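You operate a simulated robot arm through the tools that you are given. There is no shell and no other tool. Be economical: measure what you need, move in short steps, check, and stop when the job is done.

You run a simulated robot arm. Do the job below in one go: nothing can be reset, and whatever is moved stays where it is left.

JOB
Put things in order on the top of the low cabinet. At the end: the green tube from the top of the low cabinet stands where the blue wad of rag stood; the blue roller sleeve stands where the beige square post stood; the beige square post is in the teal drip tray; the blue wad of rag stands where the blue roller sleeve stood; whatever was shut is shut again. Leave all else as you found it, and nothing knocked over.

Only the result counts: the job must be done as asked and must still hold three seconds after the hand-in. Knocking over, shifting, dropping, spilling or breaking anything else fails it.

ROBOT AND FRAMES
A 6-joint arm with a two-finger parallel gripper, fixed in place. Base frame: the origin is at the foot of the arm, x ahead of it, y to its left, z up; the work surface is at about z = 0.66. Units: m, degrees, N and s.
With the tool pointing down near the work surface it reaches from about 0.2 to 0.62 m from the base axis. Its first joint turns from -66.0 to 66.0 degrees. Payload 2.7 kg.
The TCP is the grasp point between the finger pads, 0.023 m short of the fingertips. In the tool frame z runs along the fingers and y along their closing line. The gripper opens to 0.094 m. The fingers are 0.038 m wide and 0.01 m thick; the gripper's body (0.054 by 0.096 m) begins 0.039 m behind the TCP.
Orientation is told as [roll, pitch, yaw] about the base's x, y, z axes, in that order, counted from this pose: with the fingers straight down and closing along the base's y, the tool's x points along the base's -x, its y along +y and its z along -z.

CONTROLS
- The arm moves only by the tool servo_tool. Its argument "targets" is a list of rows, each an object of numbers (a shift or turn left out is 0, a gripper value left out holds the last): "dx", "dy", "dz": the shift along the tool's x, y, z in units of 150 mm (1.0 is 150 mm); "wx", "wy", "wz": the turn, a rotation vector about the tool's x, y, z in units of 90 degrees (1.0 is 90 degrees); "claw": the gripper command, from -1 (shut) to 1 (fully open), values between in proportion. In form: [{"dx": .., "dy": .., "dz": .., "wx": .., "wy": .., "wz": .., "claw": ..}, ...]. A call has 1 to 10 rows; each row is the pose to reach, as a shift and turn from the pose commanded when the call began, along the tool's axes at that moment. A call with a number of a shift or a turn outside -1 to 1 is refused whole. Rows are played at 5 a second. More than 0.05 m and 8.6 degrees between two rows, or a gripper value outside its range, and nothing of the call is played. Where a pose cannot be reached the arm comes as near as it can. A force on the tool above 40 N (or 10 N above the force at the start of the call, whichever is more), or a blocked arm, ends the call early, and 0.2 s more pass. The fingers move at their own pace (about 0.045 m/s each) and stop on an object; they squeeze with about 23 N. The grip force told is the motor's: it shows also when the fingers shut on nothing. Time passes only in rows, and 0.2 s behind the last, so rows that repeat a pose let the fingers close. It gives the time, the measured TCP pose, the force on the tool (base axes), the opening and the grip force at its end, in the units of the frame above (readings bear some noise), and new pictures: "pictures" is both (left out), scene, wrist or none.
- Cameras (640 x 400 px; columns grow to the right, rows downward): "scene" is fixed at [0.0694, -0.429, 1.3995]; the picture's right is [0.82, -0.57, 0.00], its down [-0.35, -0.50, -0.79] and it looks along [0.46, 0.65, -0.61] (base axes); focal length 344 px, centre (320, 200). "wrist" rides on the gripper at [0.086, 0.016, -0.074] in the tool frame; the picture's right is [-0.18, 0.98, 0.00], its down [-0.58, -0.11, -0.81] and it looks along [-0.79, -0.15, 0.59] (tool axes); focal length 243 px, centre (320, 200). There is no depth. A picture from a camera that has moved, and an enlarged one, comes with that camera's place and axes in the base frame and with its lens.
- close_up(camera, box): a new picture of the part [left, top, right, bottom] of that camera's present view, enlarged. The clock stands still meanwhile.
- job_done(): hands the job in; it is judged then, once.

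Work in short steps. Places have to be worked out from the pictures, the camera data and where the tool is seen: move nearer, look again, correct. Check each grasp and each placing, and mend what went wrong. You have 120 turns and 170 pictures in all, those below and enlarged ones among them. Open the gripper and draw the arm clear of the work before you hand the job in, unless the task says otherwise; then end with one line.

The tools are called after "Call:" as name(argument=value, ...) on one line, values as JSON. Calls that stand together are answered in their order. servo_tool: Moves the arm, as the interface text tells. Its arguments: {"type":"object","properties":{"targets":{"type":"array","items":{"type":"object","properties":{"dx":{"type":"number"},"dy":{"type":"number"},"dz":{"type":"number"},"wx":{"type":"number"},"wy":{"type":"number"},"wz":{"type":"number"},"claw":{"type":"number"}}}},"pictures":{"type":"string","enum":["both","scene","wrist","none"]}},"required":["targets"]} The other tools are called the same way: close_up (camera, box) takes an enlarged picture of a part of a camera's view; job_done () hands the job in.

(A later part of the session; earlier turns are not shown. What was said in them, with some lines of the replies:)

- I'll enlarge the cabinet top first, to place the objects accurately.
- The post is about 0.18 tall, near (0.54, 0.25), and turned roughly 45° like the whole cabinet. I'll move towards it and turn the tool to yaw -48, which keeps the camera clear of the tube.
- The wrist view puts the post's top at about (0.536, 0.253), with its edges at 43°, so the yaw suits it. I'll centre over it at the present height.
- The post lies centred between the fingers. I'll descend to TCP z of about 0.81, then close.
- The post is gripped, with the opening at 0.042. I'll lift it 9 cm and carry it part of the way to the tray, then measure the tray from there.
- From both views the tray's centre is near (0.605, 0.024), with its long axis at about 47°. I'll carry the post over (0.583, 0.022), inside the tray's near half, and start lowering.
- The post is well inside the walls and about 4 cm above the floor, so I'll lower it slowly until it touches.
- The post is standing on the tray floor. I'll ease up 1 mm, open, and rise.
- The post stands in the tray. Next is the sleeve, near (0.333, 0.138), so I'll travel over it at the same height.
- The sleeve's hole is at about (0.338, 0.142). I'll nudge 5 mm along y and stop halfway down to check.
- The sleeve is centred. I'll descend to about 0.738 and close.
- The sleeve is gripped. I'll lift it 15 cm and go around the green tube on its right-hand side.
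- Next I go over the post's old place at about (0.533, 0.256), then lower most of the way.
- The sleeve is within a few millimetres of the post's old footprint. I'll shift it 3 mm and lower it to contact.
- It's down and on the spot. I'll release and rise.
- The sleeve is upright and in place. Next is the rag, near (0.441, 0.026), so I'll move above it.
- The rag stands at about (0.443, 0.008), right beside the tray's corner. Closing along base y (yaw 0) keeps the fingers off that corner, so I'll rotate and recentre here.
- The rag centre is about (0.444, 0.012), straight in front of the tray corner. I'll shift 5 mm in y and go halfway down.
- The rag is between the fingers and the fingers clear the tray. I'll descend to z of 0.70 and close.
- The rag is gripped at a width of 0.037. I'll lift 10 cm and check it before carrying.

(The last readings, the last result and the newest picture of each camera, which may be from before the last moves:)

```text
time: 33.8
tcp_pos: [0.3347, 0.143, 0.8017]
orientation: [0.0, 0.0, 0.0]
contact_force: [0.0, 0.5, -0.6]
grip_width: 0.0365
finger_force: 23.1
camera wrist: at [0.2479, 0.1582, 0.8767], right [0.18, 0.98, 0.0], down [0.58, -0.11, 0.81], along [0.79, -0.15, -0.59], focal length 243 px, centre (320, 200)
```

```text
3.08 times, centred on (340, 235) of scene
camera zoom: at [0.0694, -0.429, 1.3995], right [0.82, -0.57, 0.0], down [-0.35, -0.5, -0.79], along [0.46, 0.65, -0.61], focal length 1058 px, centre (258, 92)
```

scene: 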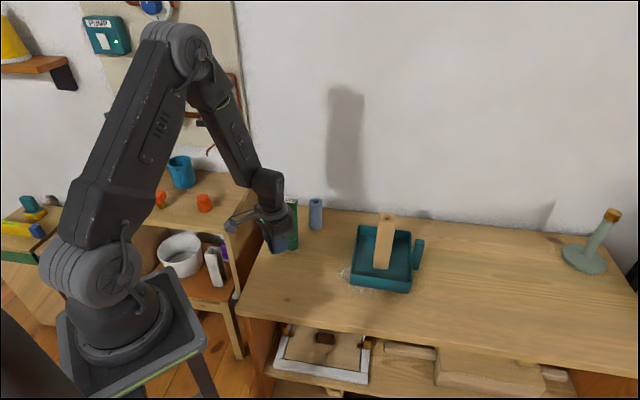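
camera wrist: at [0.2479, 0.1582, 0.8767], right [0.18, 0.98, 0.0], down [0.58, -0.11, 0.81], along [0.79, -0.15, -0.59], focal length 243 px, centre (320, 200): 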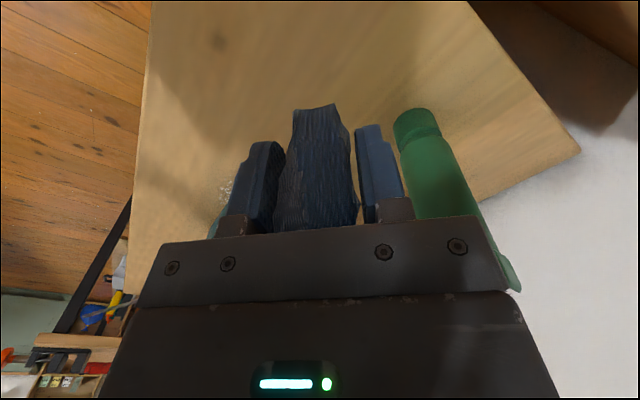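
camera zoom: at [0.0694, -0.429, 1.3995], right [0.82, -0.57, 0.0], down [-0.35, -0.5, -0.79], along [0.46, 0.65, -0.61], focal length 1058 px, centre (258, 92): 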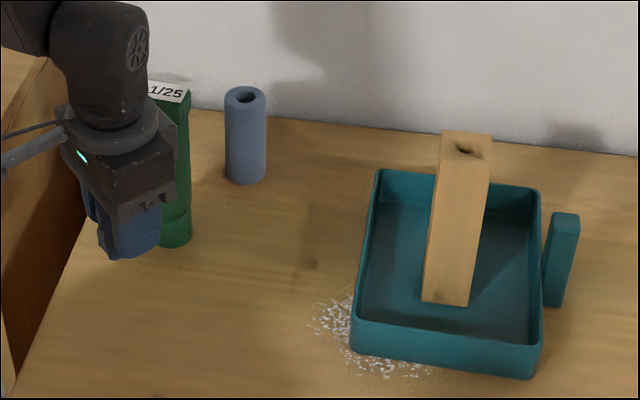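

The rag was lifted cleanly. I'll lower it at the sleeve's old place, slowly at the end.

Call:
servo_tool(targets=[{"dz": 0.2}, {"dz": 0.4}, {"dz": 0.55}, {"dz": 0.6}, {"dz": 0.63}, {"dz": 0.65}, {"dz": 0.667}])

Call:
close_up(camera="scene", box=[240, 170, 440, 300])

```text
time: 35.4
tcp_pos: [0.3346, 0.1428, 0.7009]
orientation: [0.0, 0.0, 0.1]
contact_force: [-1.1, -1.7, 6.6]
grip_width: 0.0368
finger_force: 23.7
camera wrist: at [0.2477, 0.1578, 0.7772], right [0.18, 0.98, 0.0], down [0.58, -0.11, 0.81], along [0.79, -0.15, -0.59], focal length 243 px, centre (320, 200)
```

scene: 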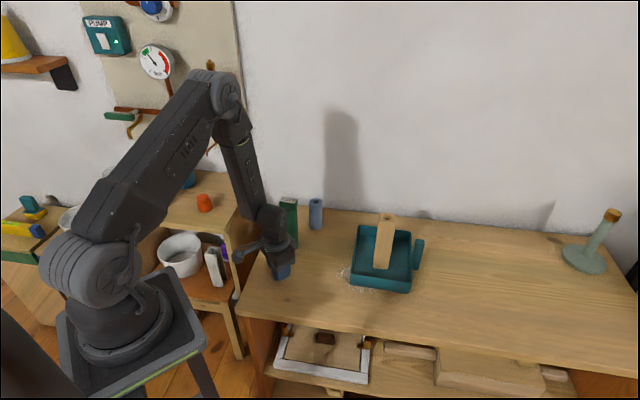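
wrist: 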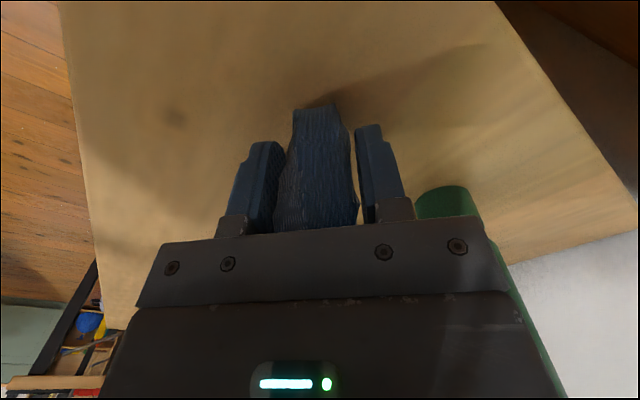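

```text
3.08 times, centred on (340, 235) of scene
camera zoom: at [0.0693, -0.4291, 1.3994], right [0.82, -0.57, 0.0], down [-0.35, -0.5, -0.79], along [0.46, 0.65, -0.61], focal length 1058 px, centre (258, 92)
```

zoom: 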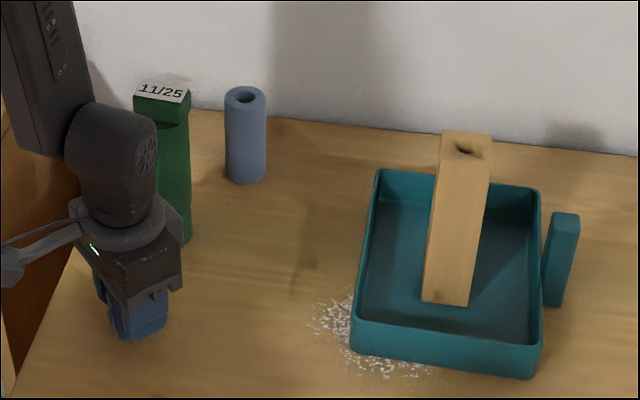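

The rag is down: its near edge is at x of about 0.320 and y of about 0.142, so its centre is close to the sleeve's old place. I'll release and rise.

Call:
servo_tool(targets=[{"dz": 0.0}, {"claw": 0.0}, {"claw": 0.3}, {"claw": 0.4}, {"dz": -0.2}, {"dz": -0.5}, {"dz": -0.8}, {"dz": -1.0}, {"dz": -1.0}])

Call:
close_up(camera="scene", box=[240, 170, 440, 300])

```text
time: 37.4
tcp_pos: [0.3366, 0.143, 0.8499]
orientation: [-0.1, 0.0, 0.0]
contact_force: [0.5, 0.3, 0.8]
grip_width: 0.0658
finger_force: 0.0
camera wrist: at [0.2489, 0.157, 0.9265], right [0.18, 0.98, 0.0], down [0.58, -0.11, 0.81], along [0.79, -0.15, -0.59], focal length 243 px, centre (320, 200)
```

scene: 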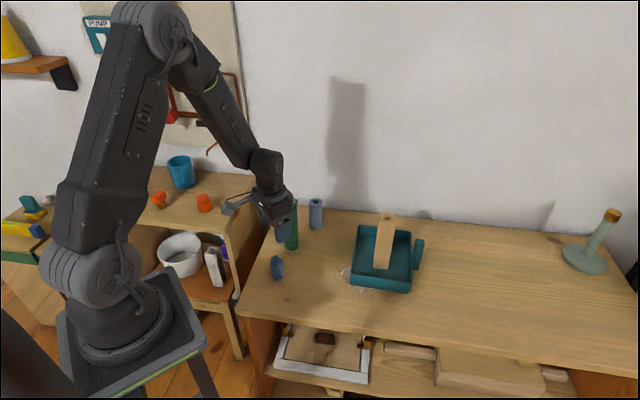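
wrist: 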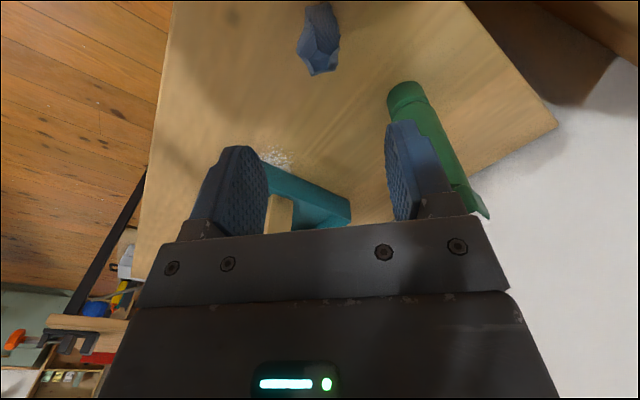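

```text
3.08 times, centred on (340, 235) of scene
camera zoom: at [0.0694, -0.429, 1.3995], right [0.82, -0.57, 0.0], down [-0.35, -0.5, -0.79], along [0.46, 0.65, -0.61], focal length 1058 px, centre (258, 92)
```

zoom: 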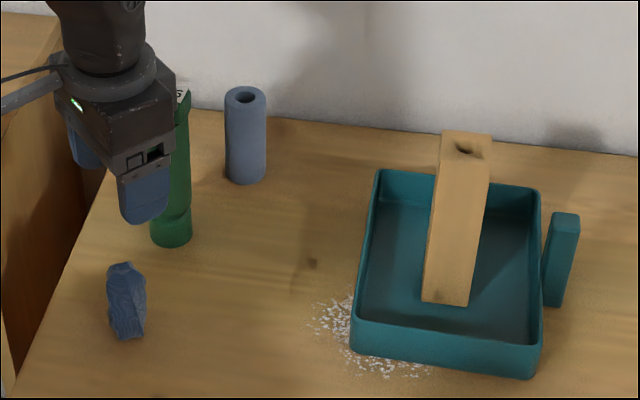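

The rag stands there. Last is the green tube, near (0.420, 0.226). Its crimp is thin along the closing line at yaw -45, so I'll rise, turn and move over it.

Call:
servo_tool(targets=[{"dz": -0.2, "claw": 0.6}, {"dz": -0.4}, {"dx": -0.09, "dy": 0.09, "dz": -0.4, "wz": 0.083}, {"dx": -0.18, "dy": 0.18, "dz": -0.4, "wz": 0.167}, {"dx": -0.27, "dy": 0.27, "dz": -0.4, "wz": 0.25}, {"dx": -0.37, "dy": 0.37, "dz": -0.4, "wz": 0.333}, {"dx": -0.46, "dy": 0.46, "dz": -0.4, "wz": 0.417}, {"dx": -0.553, "dy": 0.553, "dz": -0.4, "wz": 0.5}, {"dx": -0.553, "dy": 0.553, "dz": -0.4, "wz": 0.5}])

```text
time: 39.4
tcp_pos: [0.4178, 0.2267, 0.9109]
orientation: [0.0, 0.0, -45.1]
contact_force: [-0.3, 0.3, 0.1]
grip_width: 0.0748
finger_force: 0.1
camera wrist: at [0.3681, 0.2972, 0.9872], right [0.83, 0.56, 0.0], down [0.33, -0.49, 0.81], along [0.45, -0.67, -0.59], focal length 243 px, centre (320, 200)
```

scene: 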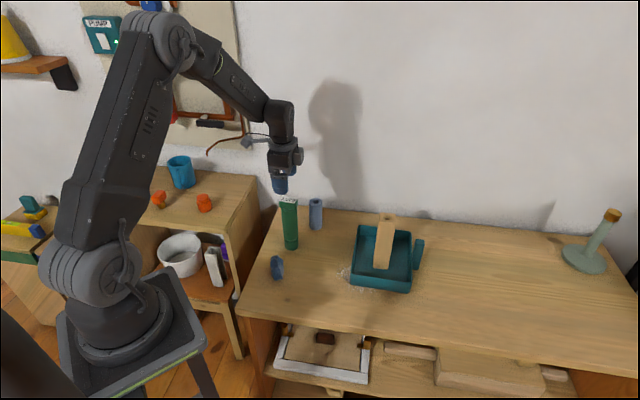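
wrist: 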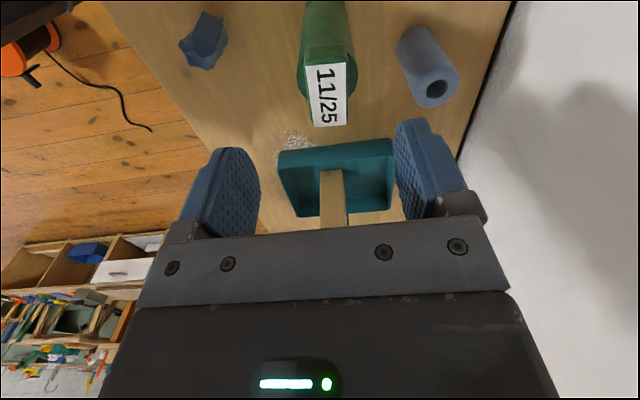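

The tube is centred within 3 mm and its crimp is aligned. I'll descend to z of 0.803 and close.

Call:
servo_tool(targets=[{"dy": 0.02, "dz": 0.2}, {"dy": 0.02, "dz": 0.4}, {"dy": 0.02, "dz": 0.6}, {"dy": 0.02, "dz": 0.715}, {"dy": 0.02, "dz": 0.715}])

```text
time: 40.6
tcp_pos: [0.4195, 0.2274, 0.8043]
orientation: [-0.1, 0.0, -45.0]
contact_force: [0.3, -0.3, -0.3]
grip_width: 0.0751
finger_force: 0.0
camera wrist: at [0.3697, 0.299, 0.8794], right [0.83, 0.56, 0.0], down [0.33, -0.49, 0.81], along [0.46, -0.67, -0.59], focal length 243 px, centre (320, 200)
```

scene: 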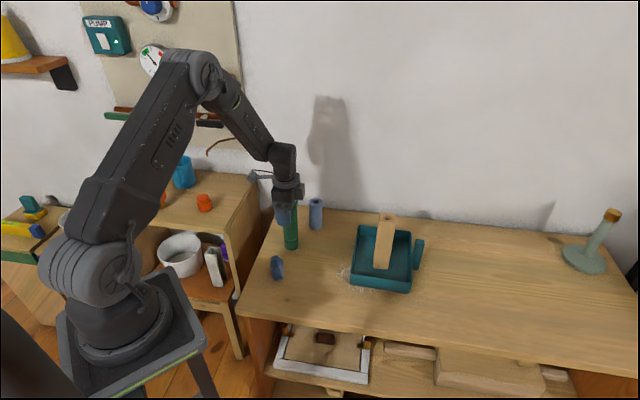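
wrist: 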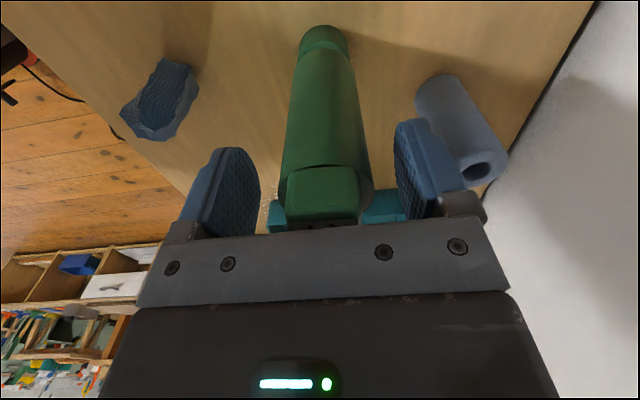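

The fingers straddle the tube evenly, so I'll close.

Call:
servo_tool(targets=[{"claw": -1}, {"claw": -1}, {"claw": -1}, {"claw": -1}, {"claw": -1}])

```text
time: 41.8
tcp_pos: [0.4199, 0.2274, 0.8033]
orientation: [0.1, 0.0, -45.1]
contact_force: [-0.1, 0.1, 0.0]
grip_width: 0.0444
finger_force: 22.9
camera wrist: at [0.3697, 0.299, 0.8797], right [0.83, 0.56, 0.0], down [0.33, -0.49, 0.81], along [0.46, -0.67, -0.59], focal length 243 px, centre (320, 200)
```

scene: 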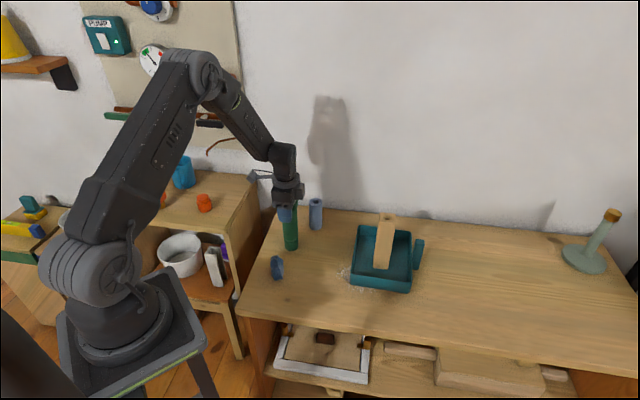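
wrist: 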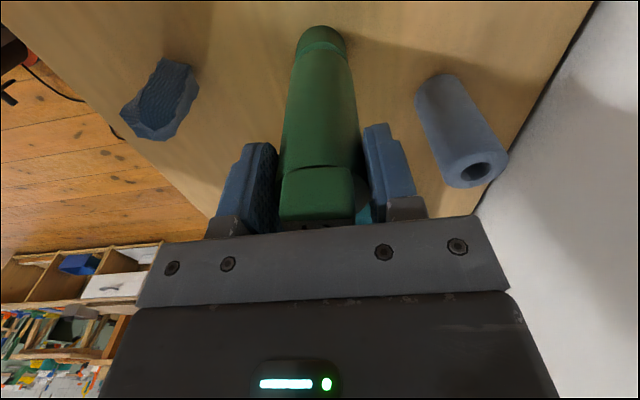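

The tube is held at 0.044. I'll lift 9 cm and carry it towards the rag's old place.

Call:
servo_tool(targets=[{"dz": -0.2}, {"dz": -0.4}, {"dz": -0.6}, {"dx": -0.18, "dy": -0.15, "dz": -0.6}, {"dx": -0.36, "dy": -0.31, "dz": -0.6}, {"dx": -0.54, "dy": -0.46, "dz": -0.6}, {"dx": -0.72, "dy": -0.61, "dz": -0.6}, {"dx": -0.9, "dy": -0.76, "dz": -0.6}, {"dx": -0.9, "dy": -0.76, "dz": -0.6}])

Call:
close_up(camera="scene", box=[240, 170, 440, 300])

```text
time: 43.8
tcp_pos: [0.4346, 0.0514, 0.8937]
orientation: [0.0, 0.0, -45.0]
contact_force: [0.4, 0.4, -1.9]
grip_width: 0.0442
finger_force: 22.9
camera wrist: at [0.3836, 0.122, 0.9702], right [0.82, 0.57, 0.0], down [0.33, -0.49, 0.81], along [0.46, -0.67, -0.59], focal length 243 px, centre (320, 200)
```

scene: 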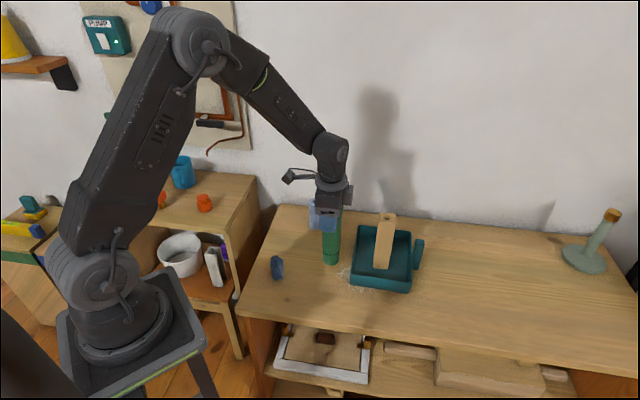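
wrist: 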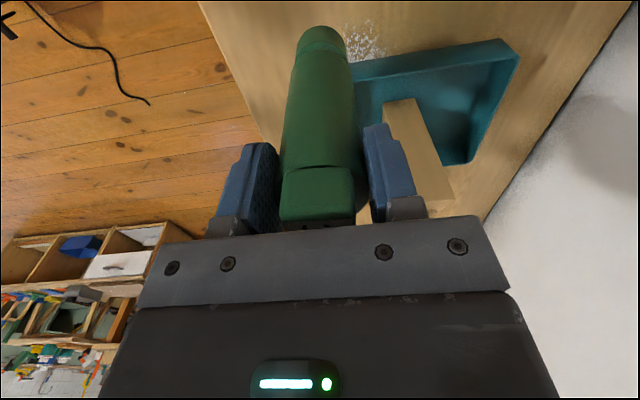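

```text
3.08 times, centred on (340, 235) of scene
camera zoom: at [0.0694, -0.429, 1.3995], right [0.82, -0.57, 0.0], down [-0.35, -0.5, -0.79], along [0.46, 0.65, -0.61], focal length 1058 px, centre (258, 92)
```

zoom: 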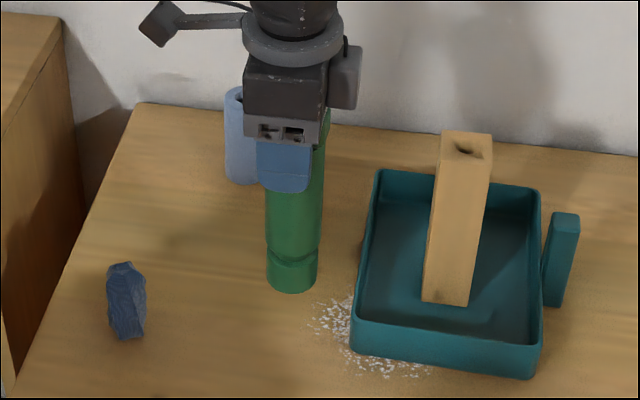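

The tube is hanging straight. I'll move over (0.438, 0.014) and lower 6 cm to check its clearance from the tray.

Call:
servo_tool(targets=[{"dx": -0.1, "dy": -0.08}, {"dx": -0.192, "dy": -0.16}, {"dx": -0.192, "dy": -0.16}, {"dx": -0.192, "dy": -0.16, "dz": 0.2}, {"dx": -0.192, "dy": -0.16, "dz": 0.4}, {"dx": -0.192, "dy": -0.16, "dz": 0.4}])

Call:
close_up(camera="scene", box=[240, 170, 440, 300])

Call:
close_up(camera="wrist", box=[200, 0, 460, 170])

```text
time: 45.2
tcp_pos: [0.4378, 0.0143, 0.8333]
orientation: [0.0, 0.0, -45.0]
contact_force: [-0.8, 0.7, -1.8]
grip_width: 0.0444
finger_force: 23.2
camera wrist: at [0.3873, 0.0863, 0.9092], right [0.83, 0.56, 0.0], down [0.33, -0.49, 0.81], along [0.46, -0.67, -0.59], focal length 243 px, centre (320, 200)
```

scene: 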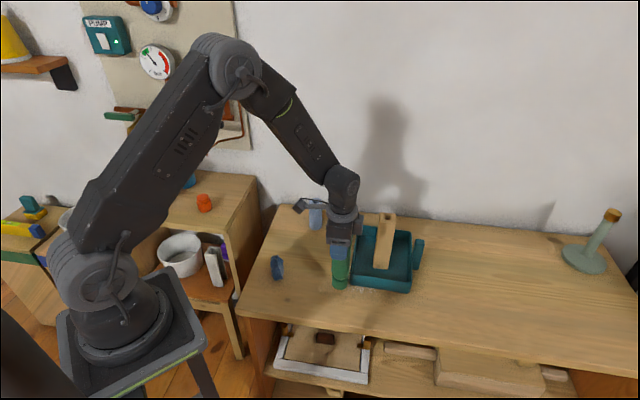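
wrist: 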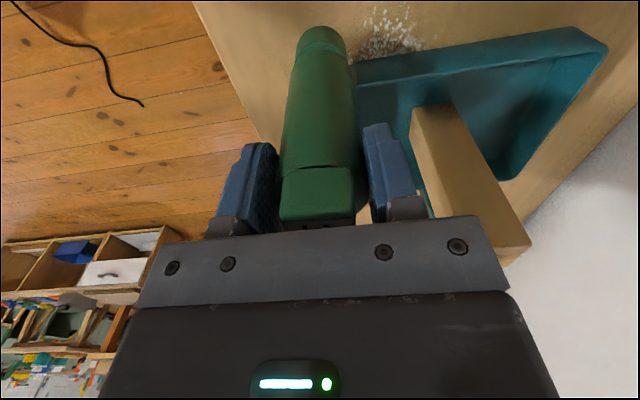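

```text
3.08 times, centred on (340, 235) of scene
camera zoom: at [0.0694, -0.429, 1.3995], right [0.82, -0.57, 0.0], down [-0.35, -0.5, -0.79], along [0.46, 0.65, -0.61], focal length 1058 px, centre (258, 92)
```

zoom: 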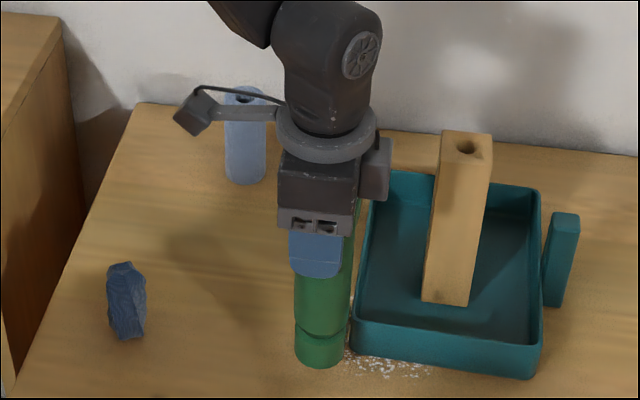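

```text
2.35 times, centred on (330, 85) of wrist
camera zoom: at [0.3873, 0.0863, 0.9092], right [0.83, 0.56, 0.0], down [0.33, -0.49, 0.81], along [0.46, -0.67, -0.59], focal length 571 px, centre (296, 471)
```

zoom: 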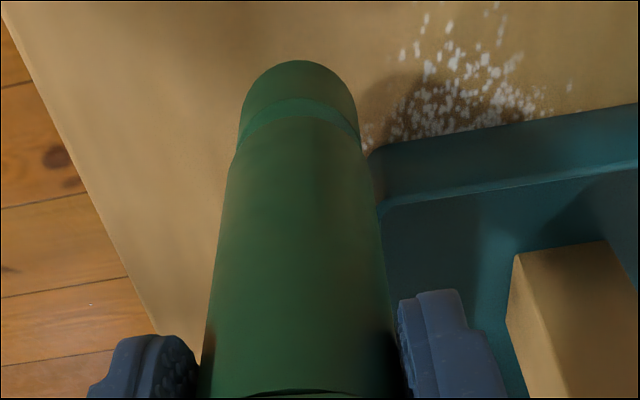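

Projected down, the tube would land slightly nearer the camera than the rag stood. I'll shift it 6 mm in +y, which also widens the gap to the tray, then lower it to contact.

Call:
servo_tool(targets=[{"dx": 0.028, "dy": 0.028}, {"dx": 0.028, "dy": 0.028, "dz": 0.1}, {"dx": 0.028, "dy": 0.028, "dz": 0.16}, {"dx": 0.028, "dy": 0.028, "dz": 0.185}, {"dx": 0.028, "dy": 0.028, "dz": 0.2}, {"dx": 0.028, "dy": 0.028, "dz": 0.207}])

Call:
close_up(camera="scene", box=[290, 210, 410, 300])

Call:
close_up(camera="wrist", box=[200, 0, 460, 170])

```text
time: 46.6
tcp_pos: [0.4386, 0.0205, 0.8039]
orientation: [0.2, -0.1, -44.9]
contact_force: [-2.9, 1.3, 14.2]
grip_width: 0.0444
finger_force: 22.8
camera wrist: at [0.3878, 0.0919, 0.8794], right [0.82, 0.57, 0.0], down [0.33, -0.49, 0.81], along [0.46, -0.66, -0.59], focal length 243 px, centre (320, 200)
```

scene: 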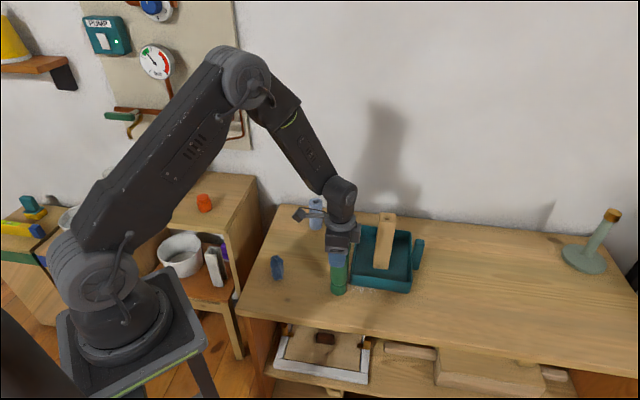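
wrist: 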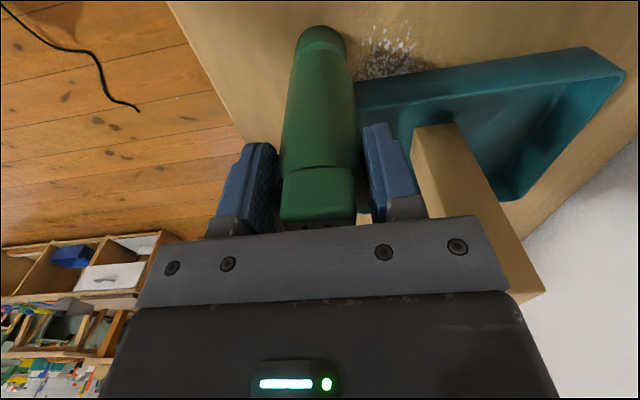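

```text
4.44 times, centred on (350, 255) of scene
camera zoom: at [0.0692, -0.429, 1.3995], right [0.82, -0.57, 0.0], down [-0.35, -0.5, -0.79], along [0.46, 0.65, -0.61], focal length 1529 px, centre (187, -44)
```

zoom: 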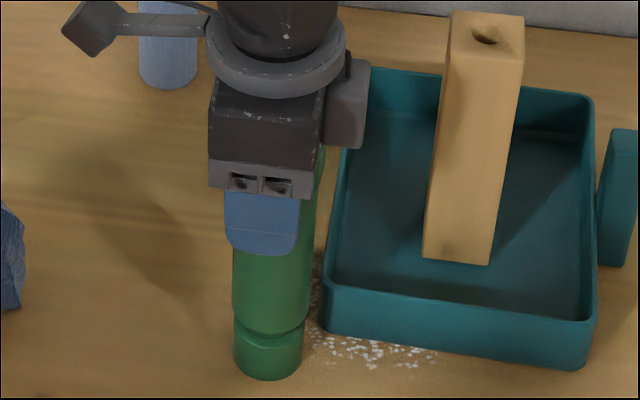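

```text
2.35 times, centred on (330, 85) of wrist
camera zoom: at [0.3878, 0.0919, 0.8794], right [0.82, 0.57, 0.0], down [0.33, -0.49, 0.81], along [0.46, -0.66, -0.59], focal length 571 px, centre (296, 471)
```

zoom: 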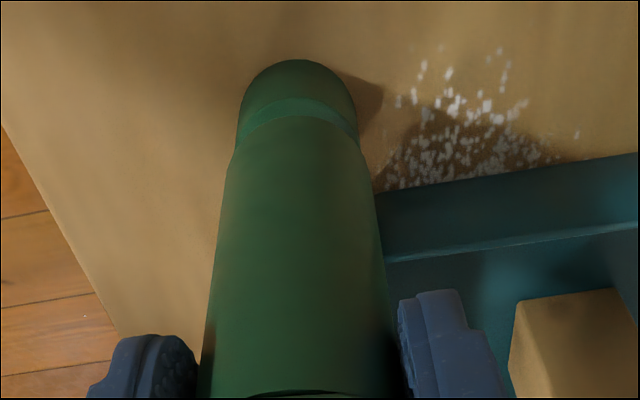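

The tube is seated about 12 mm from the tray, and its base is some 7 mm short of the rag's centre. I'll hop it 5 mm, set it down and release.

Call:
servo_tool(targets=[{"dz": -0.04}, {"dx": 0.018, "dy": 0.028, "dz": -0.04}, {"dx": 0.018, "dy": 0.028, "dz": -0.01}, {"dx": 0.018, "dy": 0.028, "dz": -0.002}, {"dx": 0.018, "dy": 0.028, "dz": -0.002}], pictures="none")

Call:
servo_tool(targets=[{"claw": 0.0}, {"claw": 0.4}, {"claw": 0.5}, {"dz": -0.1}, {"dz": -0.35}, {"dz": -0.6}, {"dz": -0.85}, {"dz": -1.0}])

Call:
close_up(camera="scene", box=[240, 170, 440, 300])

```text
time: 47.8
tcp_pos: [0.4391, 0.0256, 0.8033]
orientation: [0.0, 0.0, -45.1]
contact_force: [-5.0, 1.0, 11.7]
grip_width: 0.0444
finger_force: 22.8
```

```text
time: 49.6
tcp_pos: [0.438, 0.0238, 0.953]
orientation: [0.0, 0.0, -45.0]
contact_force: [0.3, 0.0, -0.4]
grip_width: 0.0706
finger_force: 0.0
camera wrist: at [0.3882, 0.0962, 1.0297], right [0.83, 0.56, 0.0], down [0.33, -0.49, 0.81], along [0.46, -0.67, -0.59], focal length 243 px, centre (320, 200)
```

scene: 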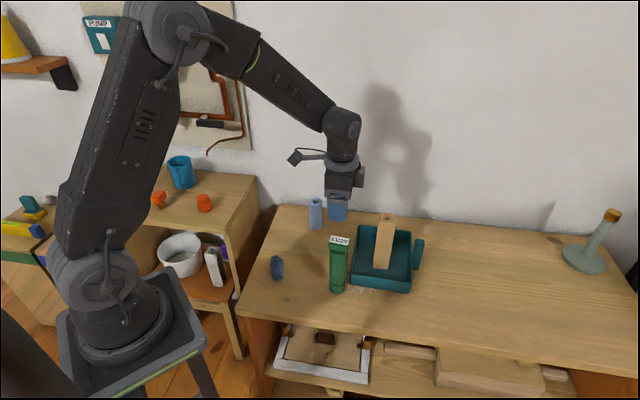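
wrist: 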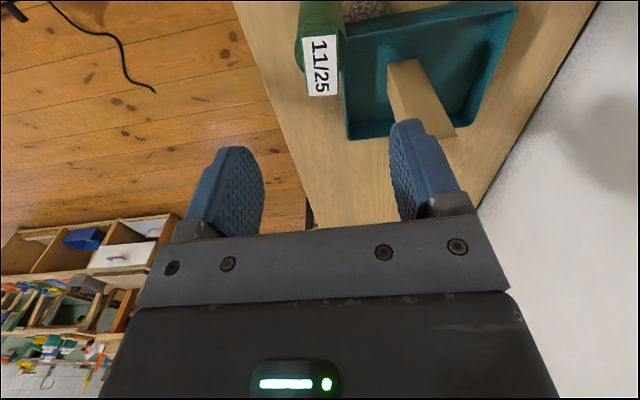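

```text
3.08 times, centred on (340, 235) of scene
camera zoom: at [0.0694, -0.429, 1.3995], right [0.82, -0.57, 0.0], down [-0.35, -0.5, -0.79], along [0.46, 0.65, -0.61], focal length 1058 px, centre (258, 92)
```

zoom: 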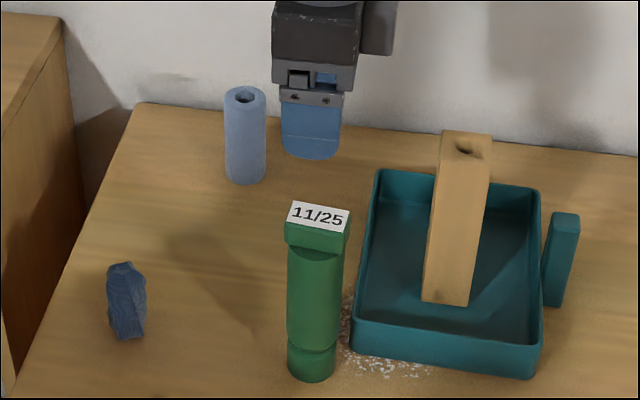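

Everything stands where it should, and the tube's base matches the rag's old footprint. I'll draw the arm up and clear, then do a final check.

Call:
servo_tool(targets=[{"dz": -0.3}, {"dz": -0.6}, {"dz": -0.9}, {"dx": 0.25, "dz": -0.9}, {"dx": 0.5, "dz": -0.9}, {"dx": 0.7, "dz": -0.9}, {"dx": 0.7, "dz": -0.9}])

Call:
close_up(camera="scene", box=[240, 170, 440, 300])

```text
time: 51.2
tcp_pos: [0.3648, 0.098, 1.0883]
orientation: [-0.1, 0.1, -44.9]
contact_force: [0.9, 1.3, -0.4]
grip_width: 0.0704
finger_force: 0.0
camera wrist: at [0.3139, 0.1709, 1.164], right [0.83, 0.56, 0.0], down [0.33, -0.49, 0.81], along [0.46, -0.67, -0.59], focal length 243 px, centre (320, 200)
```

scene: 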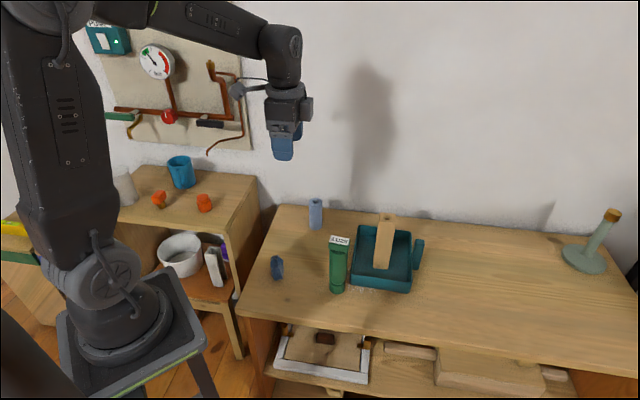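
wrist: 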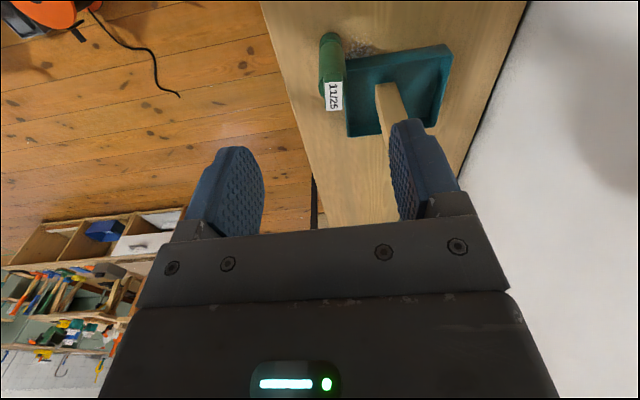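

```text
3.08 times, centred on (340, 235) of scene
camera zoom: at [0.0694, -0.429, 1.3995], right [0.82, -0.57, 0.0], down [-0.35, -0.5, -0.79], along [0.46, 0.65, -0.61], focal length 1058 px, centre (258, 92)
```

zoom: 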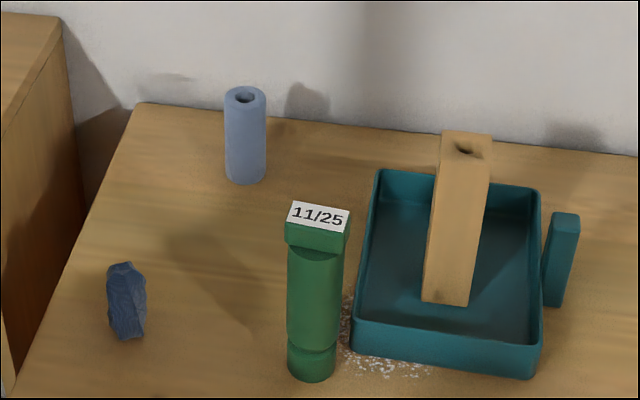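

All four items are in place and upright, nothing else has moved, and the arm is clear with the gripper open, so I'm handing in.

Call:
job_done()

```text
The job is handed in.
```

The job is handed in: the green tube, blue sleeve and blue rag stand at their new places (the rag perhaps 1 cm off the sleeve's exact spot), and the beige post stands in the teal tray. Nothing was knocked over, and nothing shut was opened.
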